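You operate a simulated robot arm through the tools that you are given. There is no shell and no other tool. Be economical: measure what you need, move in short steps, check, and stop when the job is done.

The job below is to be done with a simulated two-armed robot. You get a single attempt, and the scene is never put back.

Task
On the open end of the bench with the blue door, fold the grey cloth in half, so that its two long edges meet.

The check looks at the end state, three seconds after you hand in, the way a careful person would. Anything else that was tipped, shoved, dropped, spilled or broken makes it a failure. Flat cloth is picked up by pressing the open fingertips on it (5 to 10 N) and closing them slowly along it; thin cloth reads only 2 to 8 mm in the jaws.

Robot
Two 7-joint arms with four-finger grippers on one trunk, on a base that drives. Base frame: it is fixed to the floor where the robot stands at the start and does not move with it; the origin is under the middle of the robot, x ahead of it, y to its left, z up; the surface under the hand at the start is at about z = 90. Lengths are in cm, angles in degrees, forces in N, time in s.
The left shoulder is at the start at [4, 18.1, 115.4], the right one opposite. With the tool pointing down near the work surface each hand reaches from about 32 to 84 cm from the robot's upright axis, wherever it stands, measured 20 degrees to its own side. Places, roughly: open end of the bench with the blue door [50, 0, 90]. Payload 3.67 kg a hand.
The TCP of each hand is the grasp point between the finger pads, 2.8 cm short of the fingertips. In the tool frame z runs along the fingers and y along their closing line. The gripper opens to 11.2 cm. The gripper's body begins 7.3 cm behind the TCP.
Orientation is that of the tool frame in the base frame, as a unit quaternion [w, x, y, z]. With the fingers straight down and closing along the base's y, the tool's x points along the base's -x, its y along +y and its z along -z.

Tools
- The arms move only by the tool jog_arm. It takes "left_moves", "right_moves" or both (then of equal length, played together; a hand with none holds still); each is a list of rows, each a list of 2 entries, a list of its own where there are three numbers: the shift along the tool's x, y, z in cm, then the turn, a rotation vector about the tool's x, y, z in degrees. In form: [[[tx, ty, tz], [ax, ay, az]], ...]. A call has 1 to 12 rows; each row shifts and turns the commanded pose from where the row before left it, along the tool's axes as they then stand. "left_fingers" and "right_fingers" are, for a hand that has rows, the finger opening in cm, from 0 to 11.2, set as the call begins (left out, the last holds). Rows are played at 5 a second. More than 5 cm and 8.6 degrees between two rows, or a gripper value outside its range, and nothing of the call is played. A pose out of reach is approached as far as the arm can. The call stops where the force on the tool passes 40 N (or 10 N more than at its start, if that is more) or the arm is blocked; 0.2 s more then pass. Each finger halts on what it meets, pressing with about 42 N; the grip force reading is that of the motor and also rises with nothing between the fingers. The clock runs only during rows and for 0.2 s after the last one: add rows that do not move to give the fingers time. It gives the time, the measured TCP pose, the force on the tool (base axes), the opening and the grip force at its end, in the units of the frame above (readings bear some noise), with the torque about the TCP (base axes, N m) and any sound that the robot's microphone picked up.
- Cameras (640 x 400 px; columns grow to the right, rows downward): "scene" is now at [10.26, 0.17, 137.02]; the picture's right is [0.04, -1.00, 0.00], its down [-0.70, -0.03, -0.71] and it looks along [0.71, 0.03, -0.70] (base axes); focal length 270 px, centre (320, 200). "left" rides on the left gripper at [6, 1.8, -10.4] in its tool frame; the picture's right is [-0.29, 0.96, 0.00], its down [-0.80, -0.24, -0.55] and it looks along [-0.53, -0.16, 0.83] (tool axes); focal length 234 px, centre (320, 200). "right" rides on the right gripper at [6, -1.8, -10.4] in its tool frame; the picture's right is [0.29, 0.96, 0.00], its down [-0.80, 0.24, -0.55] and it looks along [-0.53, 0.16, 0.83] (tool axes); focal length 234 px, centre (320, 200). There is no depth. A picture from a camera that has moved, and an enlarged one, comes with that camera's place and axes in the base frame and with its lens.
- snapshot(camera): a new picture of that camera. It takes no simulated time.
- raise_lower(by): slides the trunk up (or, below 0, down) by that many cm; the arms and the scene camera ride with it, the base frame stays. It gives what a move gives, with no picture.
- roll_base(legs): drives the robot by 1 to 6 legs, each [ahead, left, turn to the left] in cm, cm and degrees, along the robot's own axes; the way and the turn of a leg run together, so that a leg with both is an arc; at most 150 cm and 180 degrees a leg. The arms and the cameras ride along, it lands a little off, and it stops where it bumps. It gives what a move gives.
- aim_head(pan, tilt): turns the head with the scene camera to pan (to the left, within 86 degrees either way) and tilt (down, from -29 to 69), counted from straight ahead of the robot. It gives what a move gives.
- zoom(camera, box): a new picture of the part [left, top, right, bottom] of that camera's present view, enlarged. It takes no simulated time.
- finish_job(): hands the job in; it is judged then, once.

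Work in short steps. Places have to be worked out from the pictures, the camera data and where the tool is seen: move nearer, look again, correct. Check each grasp and each placing, and mend what went wrong. You have 120 turns and 100 pictures in all, those below and enlarged ones among them. Open the grippers and draw the arms clear of the work before you hand the job in, unless the task says otherwise; then end with one line.

The tools are called by a JSON object that holds its "api" and its "payload". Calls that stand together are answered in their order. jog_arm: Moves the arms, as the interface text tells. Its arguments: {"type":"object","properties":{"left_moves":{"type":"array","items":{"type":"array"}},"left_fingers":{"type":"number"},"right_moves":{"type":"array","items":{"type":"array"}},"right_fingers":{"type":"number"}},"required":[]} The other tools are called the same way: raise_lower (by) slides the trunk up or down; roll_base (legs) drives the base; aim_head (pan, tilt) turns the head that bears the scene camera; snapshot (camera) takes a picture; zoom (camera, box) takes an enlarged picture of a part of a camera's view; finish_job () hands the job in.

At the start:

```text
time_s: 0.0
left_eef_pos: [57.27, 29.44, 108.65]
left_tool_rot: [0.0, 0.0, 1.0, 0.0]
left_force: [-0.7, 0.6, -0.3]
left_ft_torque: [-0.02, -0.01, -0.01]
left_gripper_width: 11.2
left_grip_force: 0.1
right_eef_pos: [48.27, -25.11, 114.35]
right_tool_rot: [0.001, 0.0, 1.0, 0.0]
right_force: [0.0, -0.3, -0.5]
right_ft_torque: [-0.04, -0.01, 0.02]
right_gripper_width: 11.19
right_grip_force: 0.0
trunk travel left (down, up): [-27.5, 23.9]
robot x, y, heading: [0.04, 0.07, 0.1]
head pan, tilt: [2.2, 44.6]
```

scene: 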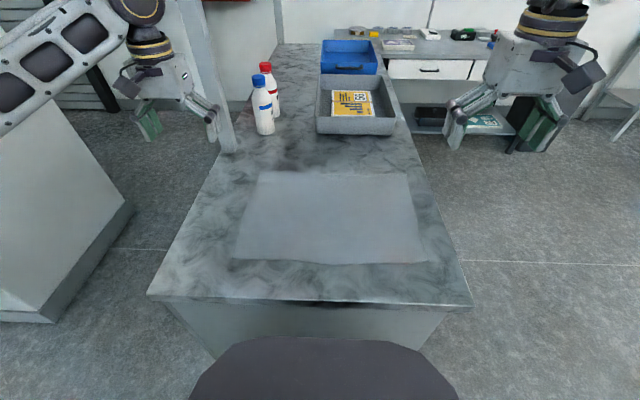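
right: 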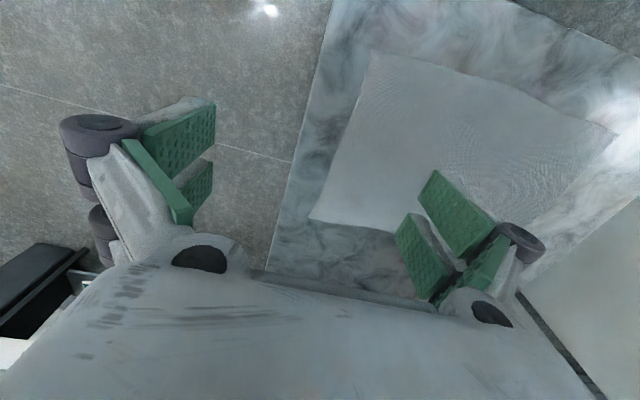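
left: 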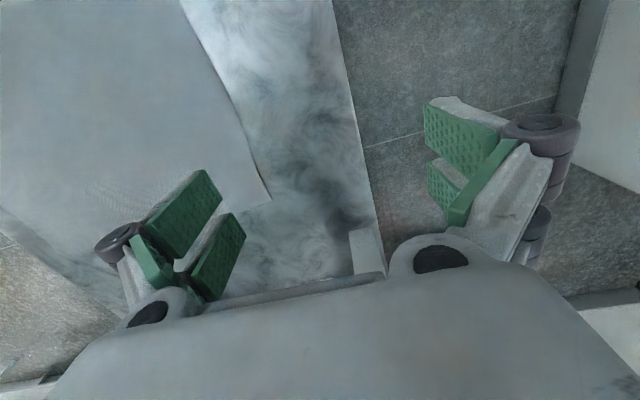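

The cloth spans roughly x 40–68.5 and y -21 to 20, so the long edges run along y. I plan to lift the far long edge with both hands and lay it on the near edge. First I'll hover both hands near the far corners to look closer.

{"api": "jog_arm", "payload": {"left_moves": [[[-1.35, -2.39, 0.93], [0, 0, 0]], [[-1.35, -2.39, 0.93], [0, 0, 0]], [[-1.35, -2.39, 0.93], [0, 0, 0]], [[-1.35, -2.39, 0.93], [0, 0, 0]], [[-1.35, -2.39, 0.93], [0, 0, 0]]], "right_moves": [[[-3.15, 1.32, 2.07], [0, 0, 0]], [[-3.15, 1.32, 2.07], [0, 0, 0]], [[-3.15, 1.32, 2.07], [0, 0, 0]], [[-3.15, 1.32, 2.07], [0, 0, 0]], [[-3.15, 1.32, 2.07], [0, 0, 0]]], "left_fingers": 3.5, "right_fingers": 3.5}}

{"api": "snapshot", "payload": {"camera": "scene"}}

{"api": "snapshot", "payload": {"camera": "left"}}

{"api": "snapshot", "payload": {"camera": "right"}}

```text
time_s: 1.2
left_eef_pos: [64.06, 17.55, 103.86]
left_tool_rot: [-0.001, -0.001, 1.0, 0.001]
left_force: [-0.2, -0.6, -0.1]
left_ft_torque: [0.02, 0.0, -0.02]
left_gripper_width: 3.52
left_grip_force: 0.1
right_eef_pos: [64.3, -18.48, 103.75]
right_tool_rot: [0.0, 0.001, 1.0, 0.0]
right_force: [0.1, -0.4, 0.8]
right_ft_torque: [0.0, 0.03, -0.01]
right_gripper_width: 3.47
right_grip_force: 0.1
trunk travel left (down, up): [-27.5, 23.9]
robot x, y, heading: [-0.07, -0.27, -0.0]
head pan, tilt: [2.2, 44.6]
```

```text
96 pictures are left
camera scene: at [10.45, 0.08, 136.98], right [0.04, -1.0, 0.0], down [-0.7, -0.03, -0.71], along [0.71, 0.03, -0.7], focal length 270 px, centre (320, 200)
```

scene: 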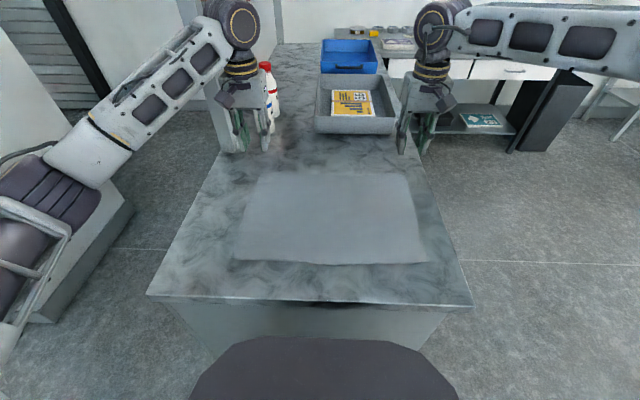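

```text
95 pictures are left
camera left: at [58.24, 19.15, 114.3], right [0.29, 0.96, 0.0], down [0.8, -0.24, 0.55], along [0.53, -0.16, -0.83], focal length 234 px, centre (320, 200)
```

left: 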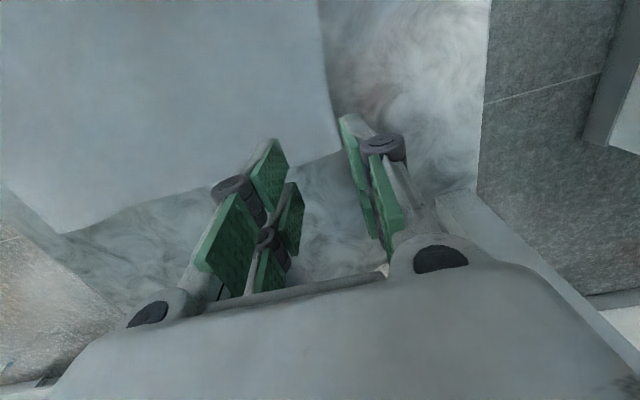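

```text
94 pictures are left
camera right: at [58.4, -20.19, 114.17], right [-0.29, 0.96, 0.0], down [0.8, 0.24, 0.55], along [0.53, 0.16, -0.83], focal length 234 px, centre (320, 200)
```

right: 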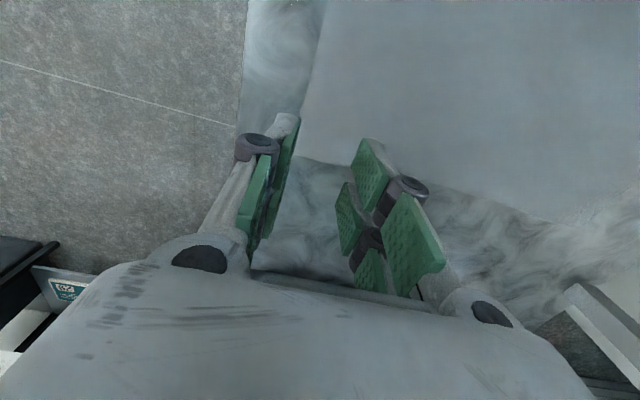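

The wrist views put the far corners at about (68.4, 18.8) and (68.7, -19.8). I'll come down to just above the cloth at both corners.

{"api": "jog_arm", "payload": {"left_moves": [[[-1.15, -0.42, 3.22], [0, 0, 0]], [[-1.15, -0.42, 3.22], [0, 0, 0]], [[-1.15, -0.42, 3.22], [0, 0, 0]], [[0, 0, 0], [0, 0, 0]]], "right_moves": [[[-1.1, 0.39, 3.18], [0, 0, 0]], [[-1.1, 0.39, 3.18], [0, 0, 0]], [[-1.1, 0.39, 3.18], [0, 0, 0]], [[0, 0, 0], [0, 0, 0]]]}}

{"api": "snapshot", "payload": {"camera": "left"}}

{"api": "snapshot", "payload": {"camera": "right"}}

{"api": "zoom", "payload": {"camera": "scene", "box": [200, 110, 460, 272]}}

```text
time_s: 2.2
left_eef_pos: [67.54, 16.28, 94.32]
left_tool_rot: [0.0, -0.001, 1.0, 0.0]
left_force: [-0.7, 0.7, -0.2]
left_ft_torque: [-0.02, 0.03, -0.02]
left_gripper_width: 3.5
left_grip_force: 0.0
right_eef_pos: [64.59, -19.51, 95.28]
right_tool_rot: [0.002, 0.001, 1.0, 0.001]
right_force: [-2.1, -0.5, -0.4]
right_ft_torque: [0.0, 0.01, 0.04]
right_gripper_width: 3.48
right_grip_force: 0.1
right hand out of reach, approached as far as the arm can: row 1, 2, 3
trunk travel left (down, up): [-27.5, 23.9]
robot x, y, heading: [0.31, -0.21, -0.1]
head pan, tilt: [2.2, 44.6]
```

```text
93 pictures are left
camera left: at [61.63, 18.06, 104.83], right [0.29, 0.96, 0.0], down [0.8, -0.24, 0.55], along [0.53, -0.16, -0.83], focal length 234 px, centre (320, 200)
```

left: 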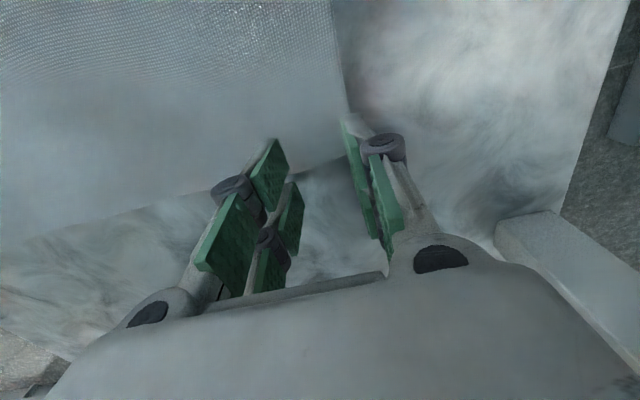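

```text
92 pictures are left
camera right: at [58.51, -21.15, 105.62], right [-0.29, 0.96, 0.0], down [0.8, 0.24, 0.56], along [0.53, 0.16, -0.83], focal length 234 px, centre (320, 200)
```

right: 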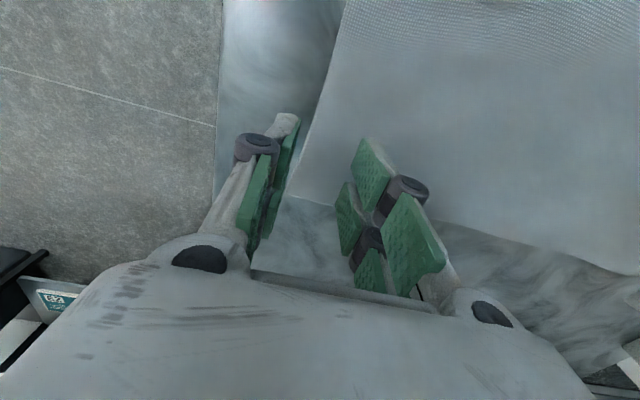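

```text
2.46 times, centred on (330, 191) of scene
camera zoom: at [10.23, 0.18, 137.02], right [0.04, -1.0, 0.0], down [-0.7, -0.03, -0.71], along [0.71, 0.03, -0.7], focal length 664 px, centre (295, 222)
```

zoom: 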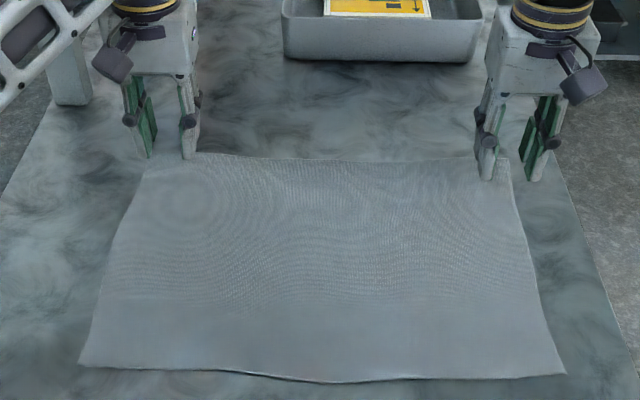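

The left hand is placed, but its outer finger is just off the corner, so I'll shift it inward. The right arm stopped short, so I'll raise it and come in higher before descending.

{"api": "jog_arm", "payload": {"left_moves": [[[0, -0.5, 0], [0, 0, 0]], [[0, -0.5, 0], [0, 0, 0]], [[0, 0, 0], [0, 0, 0]], [[0, 0, 0], [0, 0, 0]], [[0, 0, 0], [0, 0, 0]]], "right_moves": [[[0, 0, -4], [0, 0, 0]], [[0, 0, -4], [0, 0, 0]], [[0, 0, 0], [0, 0, 0]], [[0, 0, 0], [0, 0, 0]], [[0, 0, 0], [0, 0, 0]]]}}

```text
time_s: 3.4
left_eef_pos: [67.42, 15.29, 94.52]
left_tool_rot: [0.0, -0.001, 1.0, 0.0]
left_force: [-0.6, 0.1, -0.3]
left_ft_torque: [0.01, -0.01, 0.0]
left_gripper_width: 3.48
left_grip_force: 0.0
right_eef_pos: [64.57, -19.29, 103.06]
right_tool_rot: [0.0, -0.001, 1.0, 0.0]
right_force: [0.2, -0.5, 0.3]
right_ft_torque: [-0.01, 0.03, -0.02]
right_gripper_width: 3.48
right_grip_force: 0.1
trunk travel left (down, up): [-27.5, 23.9]
robot x, y, heading: [0.0, 0.21, -0.2]
head pan, tilt: [2.2, 44.6]
```

The right hand moved up freely. I'll try advancing it along x at this height.

{"api": "jog_arm", "payload": {"right_moves": [[[-1.5, 0.6, 0], [0, 0, 0]], [[-1.5, 0.6, 0], [0, 0, 0]], [[0, 0, 0], [0, 0, 0]]]}}

```text
time_s: 4.2
left_eef_pos: [67.5, 15.27, 94.37]
left_tool_rot: [0.001, -0.001, 1.0, 0.001]
left_force: [0.3, 0.0, -0.4]
left_ft_torque: [-0.01, 0.0, 0.01]
left_gripper_width: 3.48
left_grip_force: 0.0
right_eef_pos: [65.52, -19.19, 103.34]
right_tool_rot: [0.001, 0.0, 1.0, 0.0]
right_force: [-0.5, 0.3, 0.1]
right_ft_torque: [-0.02, 0.02, 0.02]
right_gripper_width: 3.47
right_grip_force: 0.1
right hand out of reach, approached as far as the arm can: row 1, 2
trunk travel left (down, up): [-27.5, 23.9]
robot x, y, heading: [0.14, -0.06, -0.1]
head pan, tilt: [2.2, 44.6]
```

The right arm seems limited at about x=65.5. I'll look down at the robot's front to see whether I can drive nearer the bench.

{"api": "aim_head", "payload": {"pan": 0, "tilt": 69}}

{"api": "snapshot", "payload": {"camera": "scene"}}

```text
time_s: 5.1
left_eef_pos: [67.43, 15.32, 94.51]
left_tool_rot: [-0.001, 0.0, 1.0, 0.0]
left_force: [-0.5, 0.5, -0.2]
left_ft_torque: [-0.01, -0.01, 0.0]
left_gripper_width: 3.49
left_grip_force: 0.0
right_eef_pos: [65.41, -19.08, 103.15]
right_tool_rot: [0.001, 0.0, 1.0, 0.0]
right_force: [-0.2, 0.3, 0.0]
right_ft_torque: [0.0, 0.02, 0.01]
right_gripper_width: 3.51
right_grip_force: 0.1
trunk travel left (down, up): [-27.5, 23.9]
robot x, y, heading: [0.19, -0.13, 0.0]
head pan, tilt: [0.0, 68.8]
```

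```text
90 pictures are left
camera scene: at [7.7, -0.15, 134.07], right [0.0, -1.0, 0.0], down [-0.93, 0.0, -0.36], along [0.36, 0.0, -0.93], focal length 270 px, centre (320, 200)
```

scene: 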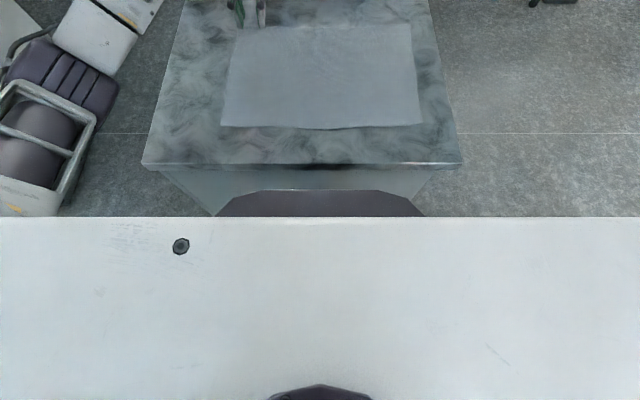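

The gap to the bench front looks small, so I'd rather not drive ahead. I'll look at the right arm's posture instead.

{"api": "aim_head", "payload": {"pan": -50, "tilt": 20}}

{"api": "snapshot", "payload": {"camera": "scene"}}

{"api": "aim_head", "payload": {"pan": 50, "tilt": 30}}

{"api": "snapshot", "payload": {"camera": "scene"}}

```text
time_s: 6.3
left_eef_pos: [67.41, 15.35, 94.55]
left_tool_rot: [0.0, -0.001, 1.0, 0.0]
left_force: [0.7, 0.1, -0.3]
left_ft_torque: [-0.04, 0.0, 0.01]
left_gripper_width: 3.48
left_grip_force: 0.0
right_eef_pos: [65.48, -19.01, 103.2]
right_tool_rot: [0.001, 0.0, 1.0, 0.0]
right_force: [0.1, -0.5, 0.6]
right_ft_torque: [0.0, 0.02, 0.01]
right_gripper_width: 3.48
right_grip_force: 0.0
trunk travel left (down, up): [-27.5, 23.9]
robot x, y, heading: [-0.04, -0.2, 0.2]
head pan, tilt: [-50.0, 20.0]
```

```text
89 pictures are left
camera scene: at [8.11, -7.28, 140.82], right [-0.77, -0.64, 0.0], down [-0.22, 0.26, -0.94], along [0.6, -0.72, -0.34], focal length 270 px, centre (320, 200)
```

scene: 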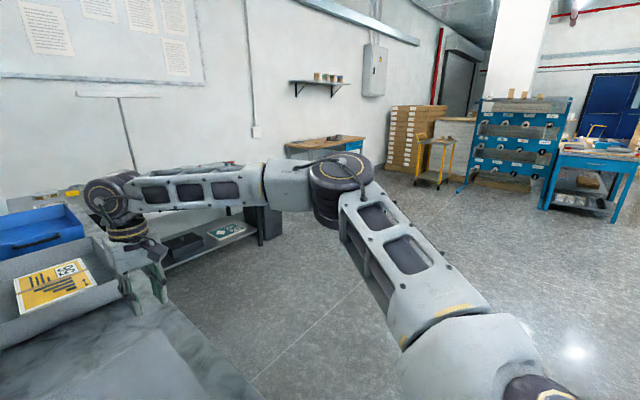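

```text
time_s: 8.0
left_eef_pos: [67.59, 15.38, 94.56]
left_tool_rot: [0.0, -0.001, 1.0, 0.001]
left_force: [-0.2, 0.3, -0.3]
left_ft_torque: [0.0, 0.03, 0.01]
left_gripper_width: 3.49
left_grip_force: 0.1
right_eef_pos: [65.5, -19.19, 103.14]
right_tool_rot: [0.0, 0.0, 1.0, 0.0]
right_force: [-0.6, -0.3, 0.0]
right_ft_torque: [0.0, -0.02, 0.03]
right_gripper_width: 3.51
right_grip_force: 0.1
trunk travel left (down, up): [-27.5, 23.9]
robot x, y, heading: [0.17, -0.14, 0.0]
head pan, tilt: [50.0, 30.0]
```

```text
88 pictures are left
camera scene: at [7.93, 6.77, 139.22], right [0.77, -0.64, 0.0], down [-0.32, -0.38, -0.87], along [0.56, 0.66, -0.5], focal length 270 px, centre (320, 200)
```

scene: 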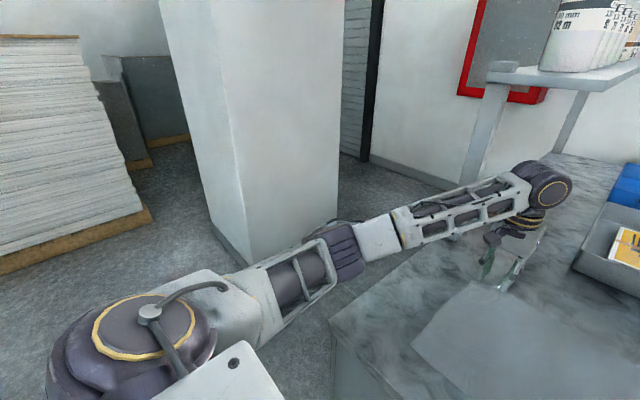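

The right elbow sits wide and high, so a wrist joint is probably at its limit. I'll turn the right tool slightly about the vertical to follow the forearm and try advancing again.

{"api": "jog_arm", "payload": {"right_moves": [[[0, 0, 0], [0, 0, -7]], [[0, 0, 0], [0, 0, -7]], [[-1.46, -0.36, 0], [0, 0, 0]], [[-1.46, -0.36, 0], [0, 0, 0]], [[0, 0, 0], [0, 0, 0]]]}}

```text
time_s: 9.2
left_eef_pos: [67.5, 15.3, 94.51]
left_tool_rot: [0.001, 0.0, 1.0, 0.0]
left_force: [0.8, 0.1, 0.6]
left_ft_torque: [-0.01, 0.02, 0.01]
left_gripper_width: 3.49
left_grip_force: 0.0
right_eef_pos: [66.53, -20.66, 103.24]
right_tool_rot: [0.001, -0.122, 0.993, 0.0]
right_force: [-0.1, -0.5, 0.0]
right_ft_torque: [-0.03, -0.01, -0.03]
right_gripper_width: 3.48
right_grip_force: 0.2
right hand out of reach, approached as far as the arm can: row 3, 4
trunk travel left (down, up): [-27.5, 23.9]
robot x, y, heading: [0.13, 0.04, -0.1]
head pan, tilt: [50.0, 30.0]
```

Yawing the tool lets it slide a little further outward, so the reach looks better to the right side. I'll undo the yaw and test how far forward the right hand goes when about 8 cm further to its own side. That would tell me if shifting the robot left helps.

{"api": "jog_arm", "payload": {"right_moves": [[[0, 0, 0], [0, 0, 7]], [[0, 0, 0], [0, 0, 7]], [[0, -3, 0], [0, 0, 0]], [[0, -3, 0], [0, 0, 0]], [[-2, 0, 0], [0, 0, 0]], [[-2, 0, 0], [0, 0, 0]], [[-2, 0, 0], [0, 0, 0]], [[0, 0, 0], [0, 0, 0]]]}}

```text
time_s: 11.0
left_eef_pos: [67.5, 15.37, 94.39]
left_tool_rot: [0.0, -0.001, 1.0, 0.0]
left_force: [0.1, 0.1, 0.7]
left_ft_torque: [-0.03, 0.0, -0.03]
left_gripper_width: 3.49
left_grip_force: 0.0
right_eef_pos: [70.25, -27.58, 103.26]
right_tool_rot: [0.001, 0.0, 1.0, -0.001]
right_force: [-0.1, 0.5, -0.2]
right_ft_torque: [-0.02, 0.0, 0.01]
right_gripper_width: 3.48
right_grip_force: 0.2
right hand out of reach, approached as far as the arm can: row 6, 7
trunk travel left (down, up): [-27.5, 23.9]
robot x, y, heading: [0.15, 0.22, -0.1]
head pan, tilt: [50.0, 30.0]
```

At y=-28 the right hand reaches x=70, so shifting the robot about 11 cm left would solve it. I'll check the left arm can reach the matching spot (y≈4) by raising it and testing.

{"api": "jog_arm", "payload": {"left_moves": [[[0, 0, -4], [0, 0, 0]], [[0, 0, -4], [0, 0, 0]], [[0, -3.7, 0], [0, 0, 0]], [[0, -3.7, 0], [0, 0, 0]], [[0, -3.7, 0], [0, 0, 0]], [[-1, 0, 0], [0, 0, 0]], [[0, 0, 0], [0, 0, 0]]]}}

```text
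time_s: 12.6
left_eef_pos: [68.47, 4.25, 102.4]
left_tool_rot: [0.001, -0.001, 1.0, 0.0]
left_force: [-0.6, -0.2, 0.3]
left_ft_torque: [-0.03, -0.04, 0.0]
left_gripper_width: 3.5
left_grip_force: 0.1
right_eef_pos: [70.09, -27.57, 103.34]
right_tool_rot: [0.001, 0.0, 1.0, -0.001]
right_force: [0.4, -1.2, 0.7]
right_ft_torque: [-0.01, -0.01, 0.0]
right_gripper_width: 3.49
right_grip_force: 0.0
trunk travel left (down, up): [-27.5, 23.9]
robot x, y, heading: [0.01, -0.14, 0.1]
head pan, tilt: [50.0, 30.0]
```

The left arm reaches it fine. I'll drive the base 11 cm to the left with both hands held high.

{"api": "roll_base", "payload": {"legs": [[0, 11, 0]]}}

{"api": "aim_head", "payload": {"pan": -10, "tilt": 45}}

{"api": "snapshot", "payload": {"camera": "scene"}}

{"api": "snapshot", "payload": {"camera": "left"}}

{"api": "snapshot", "payload": {"camera": "right"}}

```text
time_s: 13.8
left_eef_pos: [68.5, 15.24, 102.33]
left_tool_rot: [0.0, 0.0, 1.0, 0.0]
left_force: [0.1, 0.7, -0.4]
left_ft_torque: [-0.03, 0.02, 0.01]
left_gripper_width: 3.51
left_grip_force: 0.1
right_eef_pos: [70.29, -16.48, 103.27]
right_tool_rot: [0.002, 0.001, 1.0, 0.0]
right_force: [-0.2, -0.6, 0.1]
right_ft_torque: [-0.01, 0.01, 0.0]
right_gripper_width: 3.5
right_grip_force: 0.0
trunk travel left (down, up): [-27.5, 23.9]
robot x, y, heading: [0.04, 11.14, 0.0]
head pan, tilt: [50.0, 30.0]
```

```text
time_s: 15.1
left_eef_pos: [68.48, 15.34, 102.28]
left_tool_rot: [0.0, 0.0, 1.0, 0.0]
left_force: [0.0, 0.1, -0.8]
left_ft_torque: [0.02, 0.0, 0.01]
left_gripper_width: 3.49
left_grip_force: 0.1
right_eef_pos: [70.21, -16.48, 103.3]
right_tool_rot: [0.001, 0.001, 1.0, 0.0]
right_force: [-0.4, -0.3, -0.1]
right_ft_torque: [-0.02, 0.02, 0.03]
right_gripper_width: 3.49
right_grip_force: 0.1
trunk travel left (down, up): [-27.5, 23.9]
robot x, y, heading: [0.03, 11.19, -0.0]
head pan, tilt: [-10.0, 45.0]
```

```text
87 pictures are left
camera scene: at [10.12, 9.5, 136.96], right [-0.17, -0.98, 0.0], down [-0.7, 0.12, -0.71], along [0.7, -0.12, -0.71], focal length 270 px, centre (320, 200)
```

scene: 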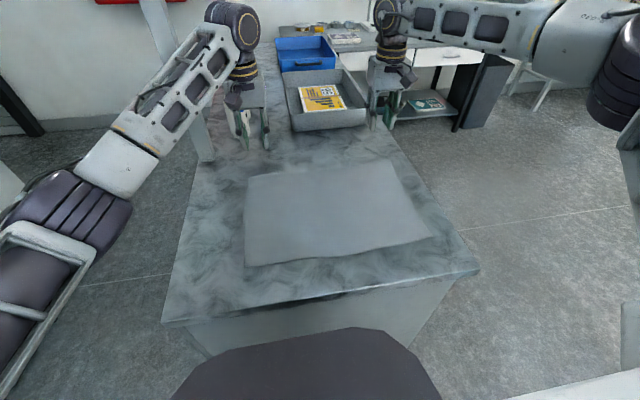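

```text
86 pictures are left
camera left: at [62.52, 16.93, 112.8], right [0.29, 0.96, 0.0], down [0.8, -0.24, 0.55], along [0.53, -0.16, -0.83], focal length 234 px, centre (320, 200)
```

left: 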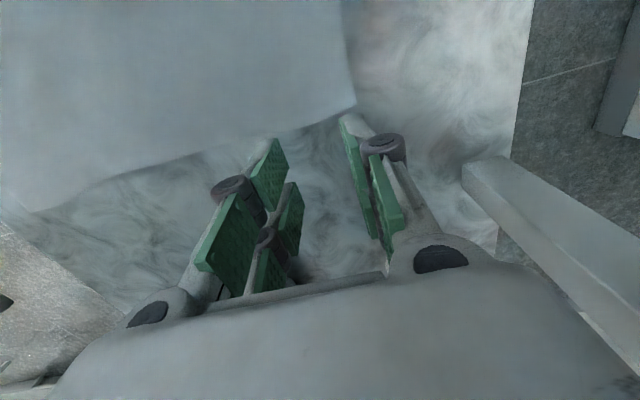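

```text
85 pictures are left
camera right: at [64.15, -18.22, 113.76], right [-0.29, 0.96, 0.0], down [0.8, 0.24, 0.56], along [0.53, 0.16, -0.83], focal length 234 px, centre (320, 200)
```

right: 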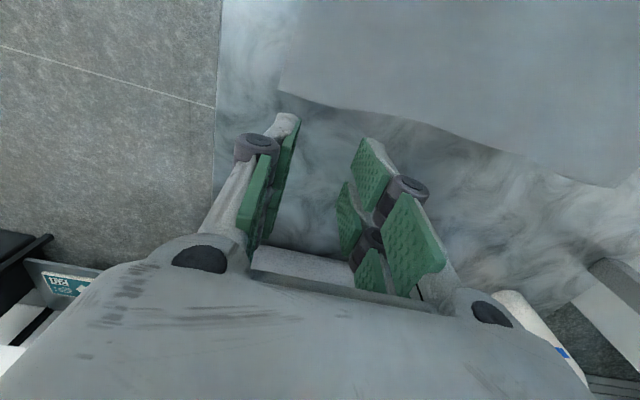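

The far corners are now at about (67.9, 18.9) and (68.7, -20.9), and the near edge is at x≈40.8. I'll lower both hands to just above the far edge, slightly in from the corners.

{"api": "jog_arm", "payload": {"left_moves": [[[0.64, 0.25, 4.15], [0, 0, 0]], [[0.64, 0.25, 4.15], [0, 0, 0]], [[0, 0, 0], [0, 0, 0]], [[0, 0, 0], [0, 0, 0]]], "right_moves": [[[1.18, -0.65, 4.64], [0, 0, 0]], [[1.18, -0.65, 4.64], [0, 0, 0]], [[0, 0, 0], [0, 0, 0]], [[0, 0, 0], [0, 0, 0]]]}}

{"api": "snapshot", "payload": {"camera": "left"}}

{"api": "snapshot", "payload": {"camera": "right"}}

```text
time_s: 16.1
left_eef_pos: [67.36, 15.79, 94.16]
left_tool_rot: [-0.001, 0.0, 1.0, 0.0]
left_force: [0.2, -0.4, -0.1]
left_ft_torque: [-0.02, -0.06, -0.01]
left_gripper_width: 3.5
left_grip_force: 0.1
right_eef_pos: [67.88, -17.75, 93.91]
right_tool_rot: [0.001, 0.001, 1.0, -0.001]
right_force: [1.4, 0.0, -0.3]
right_ft_torque: [0.03, 0.01, -0.01]
right_gripper_width: 3.47
right_grip_force: 0.0
trunk travel left (down, up): [-27.5, 23.9]
robot x, y, heading: [-0.07, 10.97, 0.0]
head pan, tilt: [-10.0, 45.0]
```

```text
84 pictures are left
camera left: at [61.48, 17.41, 104.59], right [0.29, 0.96, 0.0], down [0.8, -0.24, 0.55], along [0.53, -0.16, -0.83], focal length 234 px, centre (320, 200)
```

left: 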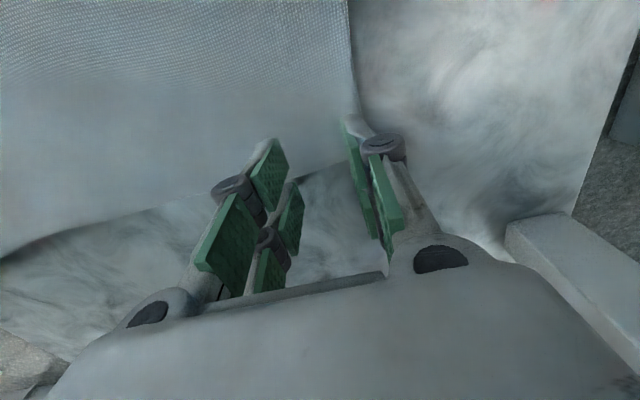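

```text
83 pictures are left
camera right: at [61.85, -19.42, 104.3], right [-0.29, 0.96, 0.0], down [0.8, 0.24, 0.55], along [0.53, 0.16, -0.83], focal length 234 px, centre (320, 200)
```

right: 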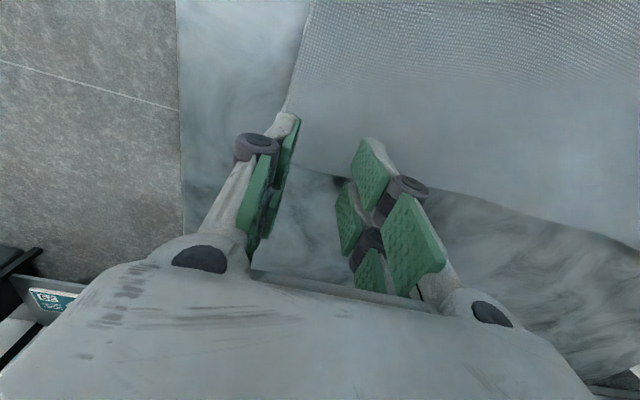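

Both fingertip pairs straddle the edge strip as planned. I'll lower slowly to make contact.

{"api": "jog_arm", "payload": {"left_moves": [[[0, 0, 0.6], [0, 0, 0]], [[0, 0, 0.5], [0, 0, 0]], [[0, 0, 0], [0, 0, 0]]], "right_moves": [[[0, 0, 0.5], [0, 0, 0]], [[0, 0, 0.4], [0, 0, 0]], [[0, 0, 0], [0, 0, 0]]]}}

```text
time_s: 16.9
left_eef_pos: [67.17, 15.79, 93.07]
left_tool_rot: [0.0, 0.0, 1.0, -0.001]
left_force: [-0.3, -0.6, 0.0]
left_ft_torque: [0.0, -0.03, -0.05]
left_gripper_width: 3.48
left_grip_force: 0.0
right_eef_pos: [67.72, -17.76, 93.03]
right_tool_rot: [0.0, 0.001, 1.0, 0.0]
right_force: [0.0, 0.4, -0.3]
right_ft_torque: [0.01, -0.04, 0.0]
right_gripper_width: 3.46
right_grip_force: 0.0
trunk travel left (down, up): [-27.5, 23.9]
robot x, y, heading: [0.02, 11.27, 0.1]
head pan, tilt: [-10.0, 45.0]
```

There's no contact yet, so I'll keep going in small steps.

{"api": "jog_arm", "payload": {"left_moves": [[[0, 0, 0.15], [0, 0, 0]], [[0, 0, 0.15], [0, 0, 0]], [[0, 0, 0], [0, 0, 0]]], "right_moves": [[[0, 0, 0.15], [0, 0, 0]], [[0, 0, 0.15], [0, 0, 0]], [[0, 0, 0], [0, 0, 0]]]}}

```text
time_s: 17.7
left_eef_pos: [67.06, 15.72, 92.95]
left_tool_rot: [0.001, 0.0, 1.0, 0.0]
left_force: [1.4, 0.1, 10.5]
left_ft_torque: [0.17, 0.05, -0.03]
left_gripper_width: 3.52
left_grip_force: 0.4
right_eef_pos: [67.79, -17.77, 92.91]
right_tool_rot: [0.002, 0.001, 1.0, 0.0]
right_force: [-0.4, 0.4, 2.9]
right_ft_torque: [-0.06, -0.02, 0.0]
right_gripper_width: 3.49
right_grip_force: 0.0
trunk travel left (down, up): [-27.5, 23.9]
robot x, y, heading: [0.08, 11.21, -0.1]
head pan, tilt: [-10.0, 45.0]
```

Left reads 10.5 N and right 2.9 N. I'll even them out to about 7 N and begin closing slowly.

{"api": "jog_arm", "payload": {"left_moves": [[[0, 0, -0.05], [0, 0, 0]], [[0, 0, 0], [0, 0, 0]]], "right_moves": [[[0, 0, 0.1], [0, 0, 0]], [[0, 0, 0], [0, 0, 0]]], "left_fingers": 3.0, "right_fingers": 3.0}}

{"api": "jog_arm", "payload": {"left_moves": [[[0, 0, 0], [0, 0, 0]]], "right_moves": [[[0, 0, 0], [0, 0, 0]]], "left_fingers": 2.5, "right_fingers": 2.5}}

```text
time_s: 18.3
left_eef_pos: [67.0, 15.74, 92.86]
left_tool_rot: [0.001, 0.0, 1.0, 0.0]
left_force: [0.8, -0.6, 10.1]
left_ft_torque: [0.07, 0.03, 0.04]
left_gripper_width: 2.95
left_grip_force: 0.1
right_eef_pos: [67.77, -17.65, 92.88]
right_tool_rot: [0.002, 0.0, 1.0, -0.001]
right_force: [-0.4, 1.6, 9.7]
right_ft_torque: [-0.08, 0.08, 0.0]
right_gripper_width: 2.94
right_grip_force: 0.1
trunk travel left (down, up): [-27.5, 23.9]
robot x, y, heading: [-0.3, 10.89, -0.1]
head pan, tilt: [-10.0, 45.0]
```

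```text
time_s: 18.7
left_eef_pos: [67.06, 15.87, 92.81]
left_tool_rot: [0.001, 0.001, 1.0, 0.001]
left_force: [0.4, -0.9, 10.3]
left_ft_torque: [0.04, 0.03, 0.01]
left_gripper_width: 2.38
left_grip_force: 0.0
right_eef_pos: [67.84, -17.76, 92.76]
right_tool_rot: [0.002, 0.001, 1.0, 0.001]
right_force: [-0.5, 1.3, 10.3]
right_ft_torque: [-0.04, 0.09, 0.03]
right_gripper_width: 2.42
right_grip_force: 0.0
trunk travel left (down, up): [-27.5, 23.9]
robot x, y, heading: [-0.4, 10.62, -0.1]
head pan, tilt: [-10.0, 45.0]
```

Both are pressing at about 10 N and closing. I'll continue in small finger steps.

{"api": "jog_arm", "payload": {"left_moves": [[[0, 0, -0.03], [0, 0, 0]]], "right_moves": [[[0, 0, -0.03], [0, 0, 0]]], "left_fingers": 2.0, "right_fingers": 2.0}}

{"api": "jog_arm", "payload": {"left_moves": [[[0, 0, 0], [0, 0, 0]]], "right_moves": [[[0, 0, 0], [0, 0, 0]]], "left_fingers": 1.5, "right_fingers": 1.5}}

{"api": "snapshot", "payload": {"camera": "left"}}

{"api": "snapshot", "payload": {"camera": "right"}}

```text
time_s: 19.1
left_eef_pos: [67.17, 15.85, 92.87]
left_tool_rot: [0.0, 0.0, 1.0, 0.0]
left_force: [0.4, -0.2, 7.9]
left_ft_torque: [0.01, 0.05, -0.01]
left_gripper_width: 1.93
left_grip_force: 0.0
right_eef_pos: [67.81, -17.78, 92.81]
right_tool_rot: [0.002, 0.001, 1.0, 0.0]
right_force: [0.4, 1.6, 10.4]
right_ft_torque: [-0.03, 0.04, -0.03]
right_gripper_width: 1.89
right_grip_force: 0.1
trunk travel left (down, up): [-27.5, 23.9]
robot x, y, heading: [0.28, 11.18, 0.1]
head pan, tilt: [-10.0, 45.0]
```

```text
time_s: 19.5
left_eef_pos: [67.13, 15.79, 92.79]
left_tool_rot: [0.001, 0.0, 1.0, 0.0]
left_force: [0.2, 0.2, 6.4]
left_ft_torque: [0.01, 0.04, 0.02]
left_gripper_width: 1.4
left_grip_force: 0.0
right_eef_pos: [67.72, -17.74, 92.85]
right_tool_rot: [0.001, 0.0, 1.0, 0.0]
right_force: [0.2, 1.2, 9.4]
right_ft_torque: [0.0, 0.09, -0.02]
right_gripper_width: 1.35
right_grip_force: 0.1
trunk travel left (down, up): [-27.5, 23.9]
robot x, y, heading: [0.34, 11.39, 0.0]
head pan, tilt: [-10.0, 45.0]
```

```text
82 pictures are left
camera left: at [61.09, 17.47, 103.25], right [0.29, 0.96, 0.0], down [0.8, -0.24, 0.55], along [0.53, -0.16, -0.83], focal length 234 px, centre (320, 200)
```

left: 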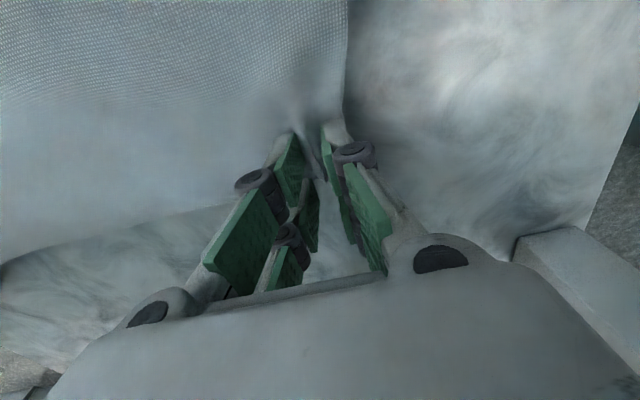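

```text
81 pictures are left
camera right: at [61.69, -19.44, 103.26], right [-0.29, 0.96, 0.0], down [0.8, 0.24, 0.56], along [0.53, 0.16, -0.83], focal length 234 px, centre (320, 200)
```

right: 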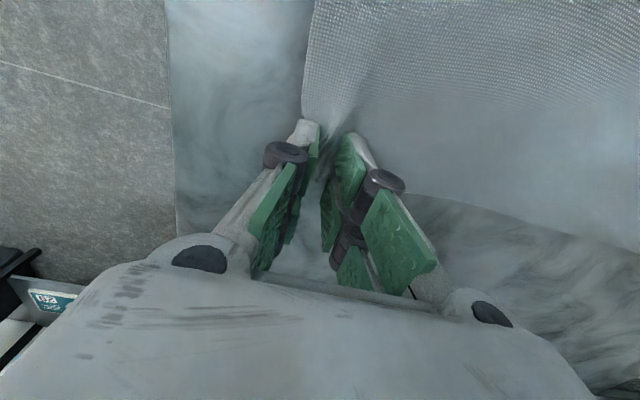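

The ridge is forming between both finger pairs. I'll close the rest of the way.

{"api": "jog_arm", "payload": {"left_moves": [[[0, 0, 0], [0, 0, 0]]], "right_moves": [[[0, 0, 0], [0, 0, 0]]], "left_fingers": 0.8, "right_fingers": 0.8}}

{"api": "jog_arm", "payload": {"left_moves": [[[0, 0, 0], [0, 0, 0]], [[0, 0, 0], [0, 0, 0]], [[0, 0, 0], [0, 0, 0]]], "right_moves": [[[0, 0, 0], [0, 0, 0]], [[0, 0, 0], [0, 0, 0]], [[0, 0, 0], [0, 0, 0]]], "left_fingers": 0, "right_fingers": 0}}

{"api": "snapshot", "payload": {"camera": "left"}}

{"api": "snapshot", "payload": {"camera": "right"}}

```text
time_s: 19.9
left_eef_pos: [67.14, 15.74, 92.83]
left_tool_rot: [0.0, -0.001, 1.0, 0.0]
left_force: [-0.2, -2.2, 3.9]
left_ft_torque: [-0.02, 0.04, 0.0]
left_gripper_width: 0.77
left_grip_force: 0.1
right_eef_pos: [67.81, -17.74, 92.73]
right_tool_rot: [0.001, 0.001, 1.0, -0.001]
right_force: [0.2, 1.0, 6.5]
right_ft_torque: [0.01, 0.05, -0.02]
right_gripper_width: 0.72
right_grip_force: 0.1
trunk travel left (down, up): [-27.5, 23.9]
robot x, y, heading: [-0.43, 10.96, 0.2]
head pan, tilt: [-10.0, 45.0]
```

```text
time_s: 20.7
left_eef_pos: [67.16, 15.76, 92.76]
left_tool_rot: [0.0, 0.0, 1.0, 0.0]
left_force: [0.6, -8.0, -0.4]
left_ft_torque: [-0.21, -0.01, 0.1]
left_gripper_width: 0.28
left_grip_force: 41.7
right_eef_pos: [67.85, -17.74, 92.82]
right_tool_rot: [0.001, 0.001, 1.0, -0.001]
right_force: [-0.7, 7.9, 4.1]
right_ft_torque: [0.2, 0.09, -0.14]
right_gripper_width: 0.19
right_grip_force: 39.0
trunk travel left (down, up): [-27.5, 23.9]
robot x, y, heading: [0.07, 11.15, -0.0]
head pan, tilt: [-10.0, 45.0]
```

```text
80 pictures are left
camera left: at [61.16, 17.44, 103.2], right [0.29, 0.96, 0.0], down [0.8, -0.24, 0.55], along [0.53, -0.16, -0.83], focal length 234 px, centre (320, 200)
```

left: 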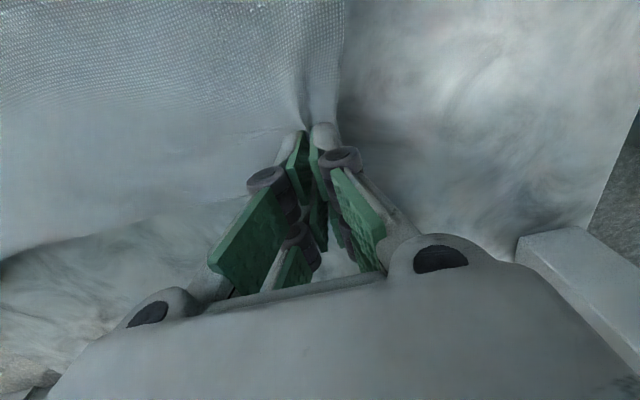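

```text
79 pictures are left
camera right: at [61.77, -19.41, 103.2], right [-0.29, 0.96, 0.0], down [0.8, 0.24, 0.56], along [0.53, 0.16, -0.83], focal length 234 px, centre (320, 200)
```

right: 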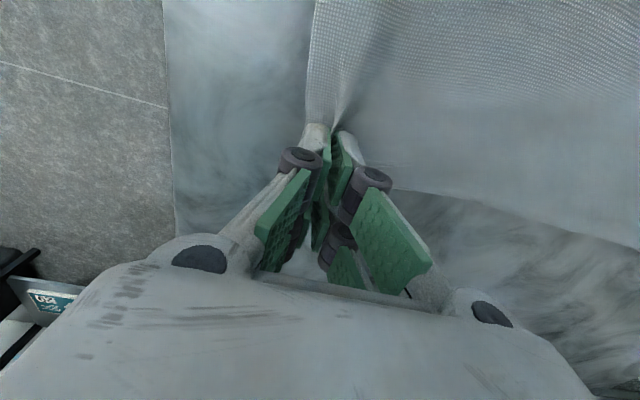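

Both grip: widths are 2.8 and 1.9 mm, with the cloth taut between the hands (±8 N). I'll ease the hands inward slightly, lift 3 cm and check.

{"api": "jog_arm", "payload": {"left_moves": [[[0, -0.3, -0.5], [0, 0, 0]], [[0, -0.2, -0.5], [0, 0, 0]], [[0.3, 0, -1], [0, 0, 0]], [[0.3, 0, -1], [0, 0, 0]], [[0, 0, 0], [0, 0, 0]]], "right_moves": [[[0, 0.3, -0.5], [0, 0, 0]], [[0, 0.2, -0.5], [0, 0, 0]], [[0.3, 0, -1], [0, 0, 0]], [[0.3, 0, -1], [0, 0, 0]], [[0, 0, 0], [0, 0, 0]]]}}

{"api": "snapshot", "payload": {"camera": "scene"}}

{"api": "snapshot", "payload": {"camera": "left"}}

{"api": "snapshot", "payload": {"camera": "right"}}

```text
time_s: 21.9
left_eef_pos: [66.67, 15.38, 95.85]
left_tool_rot: [0.0, -0.001, 1.0, 0.0]
left_force: [0.0, -0.6, 0.6]
left_ft_torque: [0.0, -0.02, 0.04]
left_gripper_width: 0.11
left_grip_force: 37.5
right_eef_pos: [67.23, -17.42, 95.78]
right_tool_rot: [0.001, 0.002, 1.0, 0.0]
right_force: [0.4, 0.7, 1.8]
right_ft_torque: [0.08, 0.02, -0.04]
right_gripper_width: 0.13
right_grip_force: 37.8
trunk travel left (down, up): [-27.5, 23.9]
robot x, y, heading: [0.12, 11.06, 0.2]
head pan, tilt: [-10.0, 45.0]
```

```text
78 pictures are left
camera scene: at [10.16, 9.49, 136.95], right [-0.17, -0.98, 0.0], down [-0.7, 0.12, -0.71], along [0.7, -0.12, -0.71], focal length 270 px, centre (320, 200)
```

scene: 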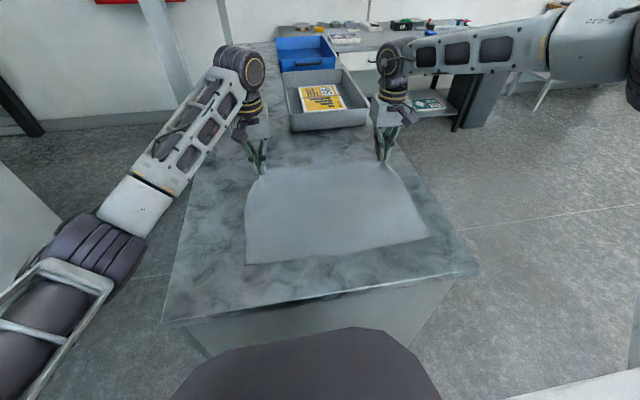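

```text
77 pictures are left
camera left: at [60.72, 16.98, 106.25], right [0.29, 0.96, 0.0], down [0.8, -0.24, 0.55], along [0.53, -0.16, -0.83], focal length 234 px, centre (320, 200)
```

left: 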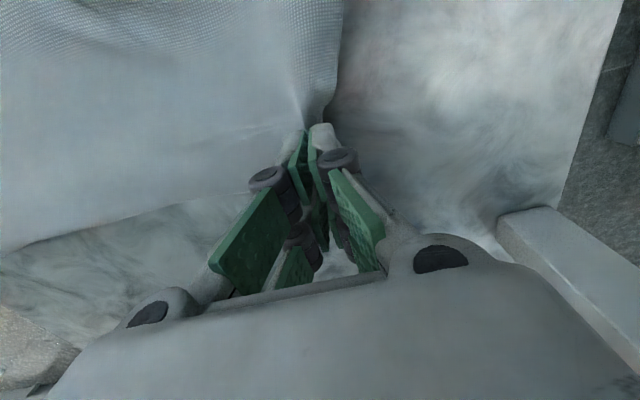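

```text
76 pictures are left
camera right: at [61.2, -19.06, 106.15], right [-0.29, 0.96, 0.0], down [0.8, 0.24, 0.55], along [0.53, 0.16, -0.83], focal length 234 px, centre (320, 200)
```

right: 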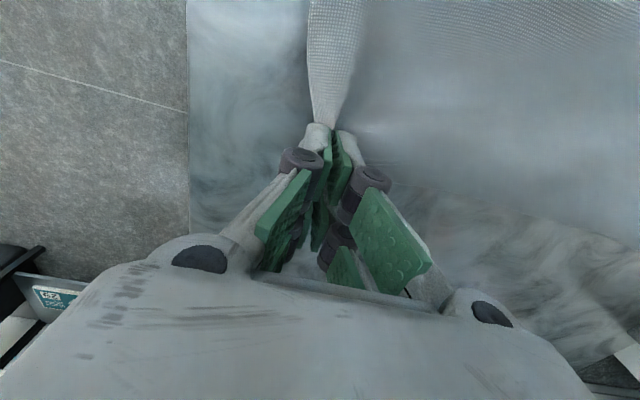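

The corners appear lifted, but the widths are thin, so I'll zoom in to check the hold.

{"api": "zoom", "payload": {"camera": "scene", "box": [220, 110, 440, 248]}}

```text
2.90 times, centred on (330, 179) of scene
camera zoom: at [10.16, 9.49, 136.95], right [-0.17, -0.98, 0.0], down [-0.7, 0.12, -0.71], along [0.7, -0.12, -0.71], focal length 782 px, centre (291, 261)
```

zoom: 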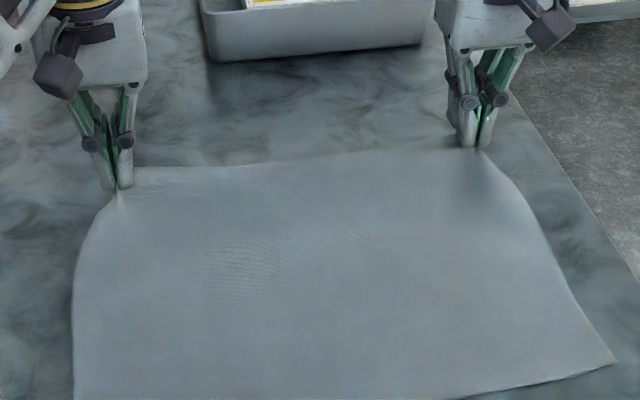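

Both corners are held. I'll carry the edge up along the first half of an arc about the fold line x≈54.5.

{"api": "jog_arm", "payload": {"left_moves": [[[0.45, 0, -1.25], [0, 0, 0]], [[1.07, 0, -1.9], [0, 0, 0]], [[1.07, 0, -1.9], [0, 0, 0]], [[1.68, 0, -1.4], [0, 0, 0]], [[1.68, 0, -1.4], [0, 0, 0]], [[2.05, 0, -0.75], [0, 0, 0]], [[2.05, 0, -0.75], [0, 0, 0]], [[0, 0, 0], [0, 0, 0]]], "right_moves": [[[0.45, 0, -1.25], [0, 0, 0]], [[1.07, 0, -1.9], [0, 0, 0]], [[1.07, 0, -1.9], [0, 0, 0]], [[1.68, 0, -1.4], [0, 0, 0]], [[1.68, 0, -1.4], [0, 0, 0]], [[2.05, 0, -0.75], [0, 0, 0]], [[2.05, 0, -0.75], [0, 0, 0]], [[0, 0, 0], [0, 0, 0]]]}}

{"api": "snapshot", "payload": {"camera": "scene"}}

{"api": "snapshot", "payload": {"camera": "left"}}

{"api": "snapshot", "payload": {"camera": "right"}}

```text
time_s: 23.7
left_eef_pos: [56.63, 15.45, 105.06]
left_tool_rot: [-0.001, 0.0, 1.0, 0.0]
left_force: [-0.6, -0.3, -0.5]
left_ft_torque: [-0.02, 0.02, 0.01]
left_gripper_width: 0.28
left_grip_force: 37.6
right_eef_pos: [57.25, -17.28, 104.97]
right_tool_rot: [0.0, 0.001, 1.0, -0.001]
right_force: [0.9, 1.4, -1.0]
right_ft_torque: [0.03, -0.02, -0.02]
right_gripper_width: 0.19
right_grip_force: 37.5
trunk travel left (down, up): [-27.5, 23.9]
robot x, y, heading: [0.06, 11.3, 0.0]
head pan, tilt: [-10.0, 45.0]
```

```text
74 pictures are left
camera scene: at [10.22, 9.5, 136.94], right [-0.17, -0.98, 0.0], down [-0.7, 0.12, -0.71], along [0.7, -0.12, -0.71], focal length 270 px, centre (320, 200)
```

scene: 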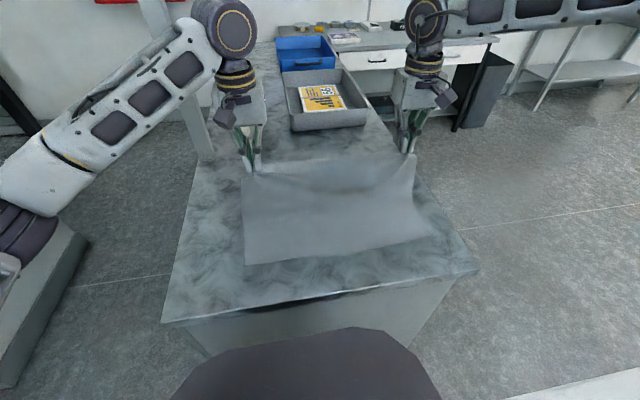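

```text
73 pictures are left
camera left: at [50.63, 16.97, 115.45], right [0.29, 0.96, 0.0], down [0.8, -0.24, 0.55], along [0.53, -0.16, -0.83], focal length 234 px, centre (320, 200)
```

left: 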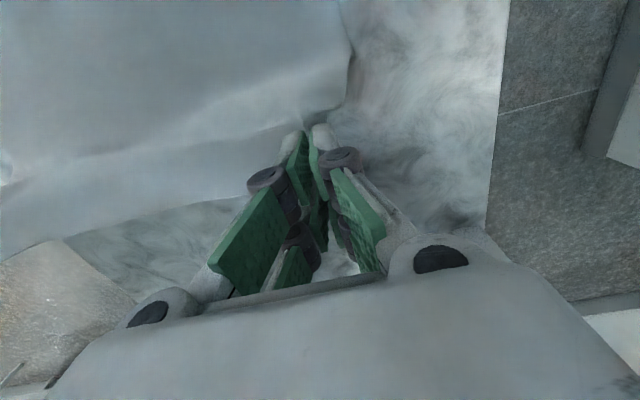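

```text
72 pictures are left
camera right: at [51.24, -19.06, 115.42], right [-0.29, 0.96, 0.0], down [0.8, 0.24, 0.55], along [0.53, 0.16, -0.83], focal length 234 px, centre (320, 200)
```

right: 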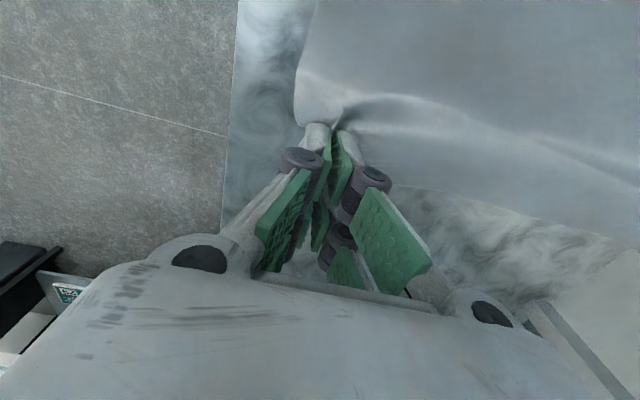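

Both corners are still held. I'll continue over the top and tilt the fingers forward gradually, so the cloth hangs naturally out of the jaws. Four rows first, then a check.

{"api": "jog_arm", "payload": {"left_moves": [[[2.09, 0, -0.28], [0, -6, 0]], [[2.09, 0, -0.08], [0, -6, 0]], [[2.14, 0, 0.035], [0, -6, 0]], [[2.15, 0, 0.247], [0, -6, 0]], [[0, 0, 0], [0, 0, 0]]], "right_moves": [[[2.09, 0, -0.28], [0, -6, 0]], [[2.09, 0, -0.08], [0, -6, 0]], [[2.14, 0, 0.035], [0, -6, 0]], [[2.15, 0, 0.247], [0, -6, 0]], [[0, 0, 0], [0, 0, 0]]]}}

{"api": "snapshot", "payload": {"camera": "scene"}}

```text
time_s: 24.9
left_eef_pos: [48.42, 15.37, 103.78]
left_tool_rot: [0.209, 0.0, 0.978, 0.0]
left_force: [1.0, -1.8, -1.1]
left_ft_torque: [-0.01, -0.02, 0.0]
left_gripper_width: 0.3
left_grip_force: 41.0
right_eef_pos: [48.94, -17.26, 103.72]
right_tool_rot: [0.209, 0.0, 0.978, 0.0]
right_force: [-0.4, 0.2, 1.4]
right_ft_torque: [0.0, 0.06, -0.05]
right_gripper_width: 0.15
right_grip_force: 39.4
trunk travel left (down, up): [-27.5, 23.9]
robot x, y, heading: [-0.19, 11.24, 0.1]
head pan, tilt: [-10.0, 45.0]
```

```text
71 pictures are left
camera scene: at [10.26, 9.54, 136.94], right [-0.17, -0.98, 0.0], down [-0.7, 0.12, -0.71], along [0.7, -0.12, -0.71], focal length 270 px, centre (320, 200)
```

scene: 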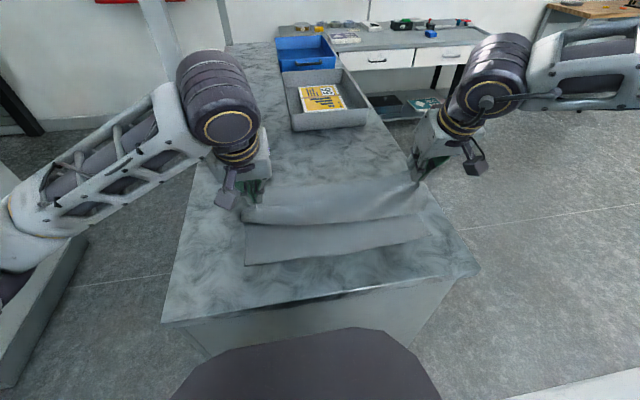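

The fold is coming over cleanly. I'll continue down the arc.

{"api": "jog_arm", "payload": {"left_moves": [[[2.25, 0, 0.244], [0, -6, 0]], [[2.24, 0, 0.38], [0, -6, 0]], [[2.22, 0, 0.474], [0, -6, 0]], [[0, 0, 0], [0, 0, 0]]], "right_moves": [[[2.25, 0, 0.244], [0, -6, 0]], [[2.24, 0, 0.38], [0, -6, 0]], [[2.22, 0, 0.474], [0, -6, 0]], [[0, 0, 0], [0, 0, 0]]]}}

{"api": "snapshot", "payload": {"camera": "scene"}}

{"api": "snapshot", "payload": {"camera": "left"}}

{"api": "snapshot", "payload": {"camera": "right"}}

```text
time_s: 25.9
left_eef_pos: [42.96, 15.17, 99.54]
left_tool_rot: [0.359, -0.001, 0.933, 0.0]
left_force: [0.9, -5.6, 0.2]
left_ft_torque: [-0.17, -0.04, 0.0]
left_gripper_width: 0.22
left_grip_force: 38.1
right_eef_pos: [48.42, -17.77, 99.94]
right_tool_rot: [0.359, 0.001, 0.933, 0.0]
right_force: [-2.4, 6.7, -0.7]
right_ft_torque: [0.17, 0.07, 0.0]
right_gripper_width: 0.23
right_grip_force: 41.9
right hand out of reach, approached as far as the arm can: row 2, 3
trunk travel left (down, up): [-27.5, 23.9]
robot x, y, heading: [-0.21, 11.48, 0.2]
head pan, tilt: [-10.0, 45.0]
```

```text
70 pictures are left
camera scene: at [10.03, 9.5, 136.97], right [-0.17, -0.98, 0.0], down [-0.7, 0.12, -0.71], along [0.7, -0.12, -0.71], focal length 270 px, centre (320, 200)
```

scene: 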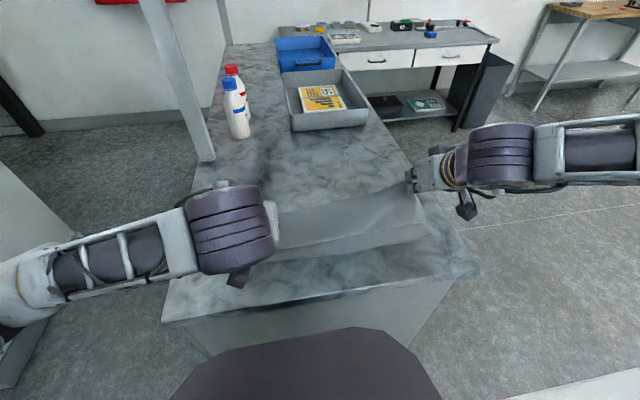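

```text
69 pictures are left
camera left: at [31.63, 16.94, 103.28], right [0.21, 0.96, 0.19], down [0.22, -0.24, 0.95], along [0.95, -0.16, -0.26], focal length 234 px, centre (320, 200)
```

left: 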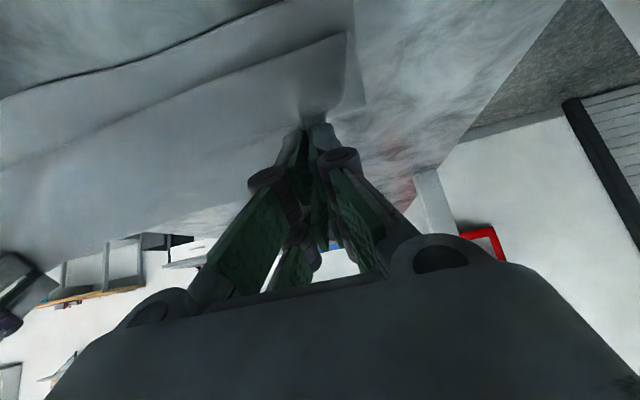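

```text
68 pictures are left
camera right: at [36.97, -19.35, 103.69], right [-0.21, 0.96, -0.19], down [0.22, 0.24, 0.95], along [0.95, 0.16, -0.26], focal length 234 px, centre (320, 200)
```

right: 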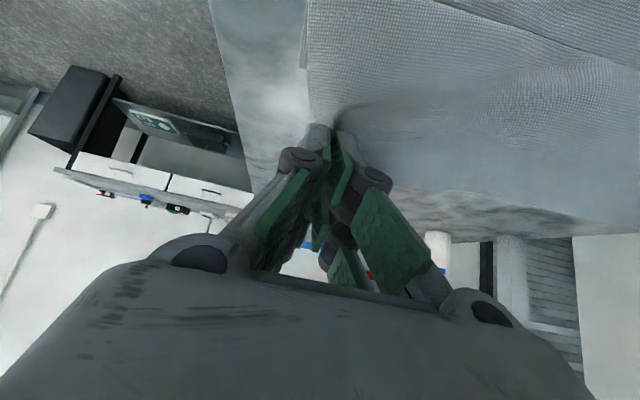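

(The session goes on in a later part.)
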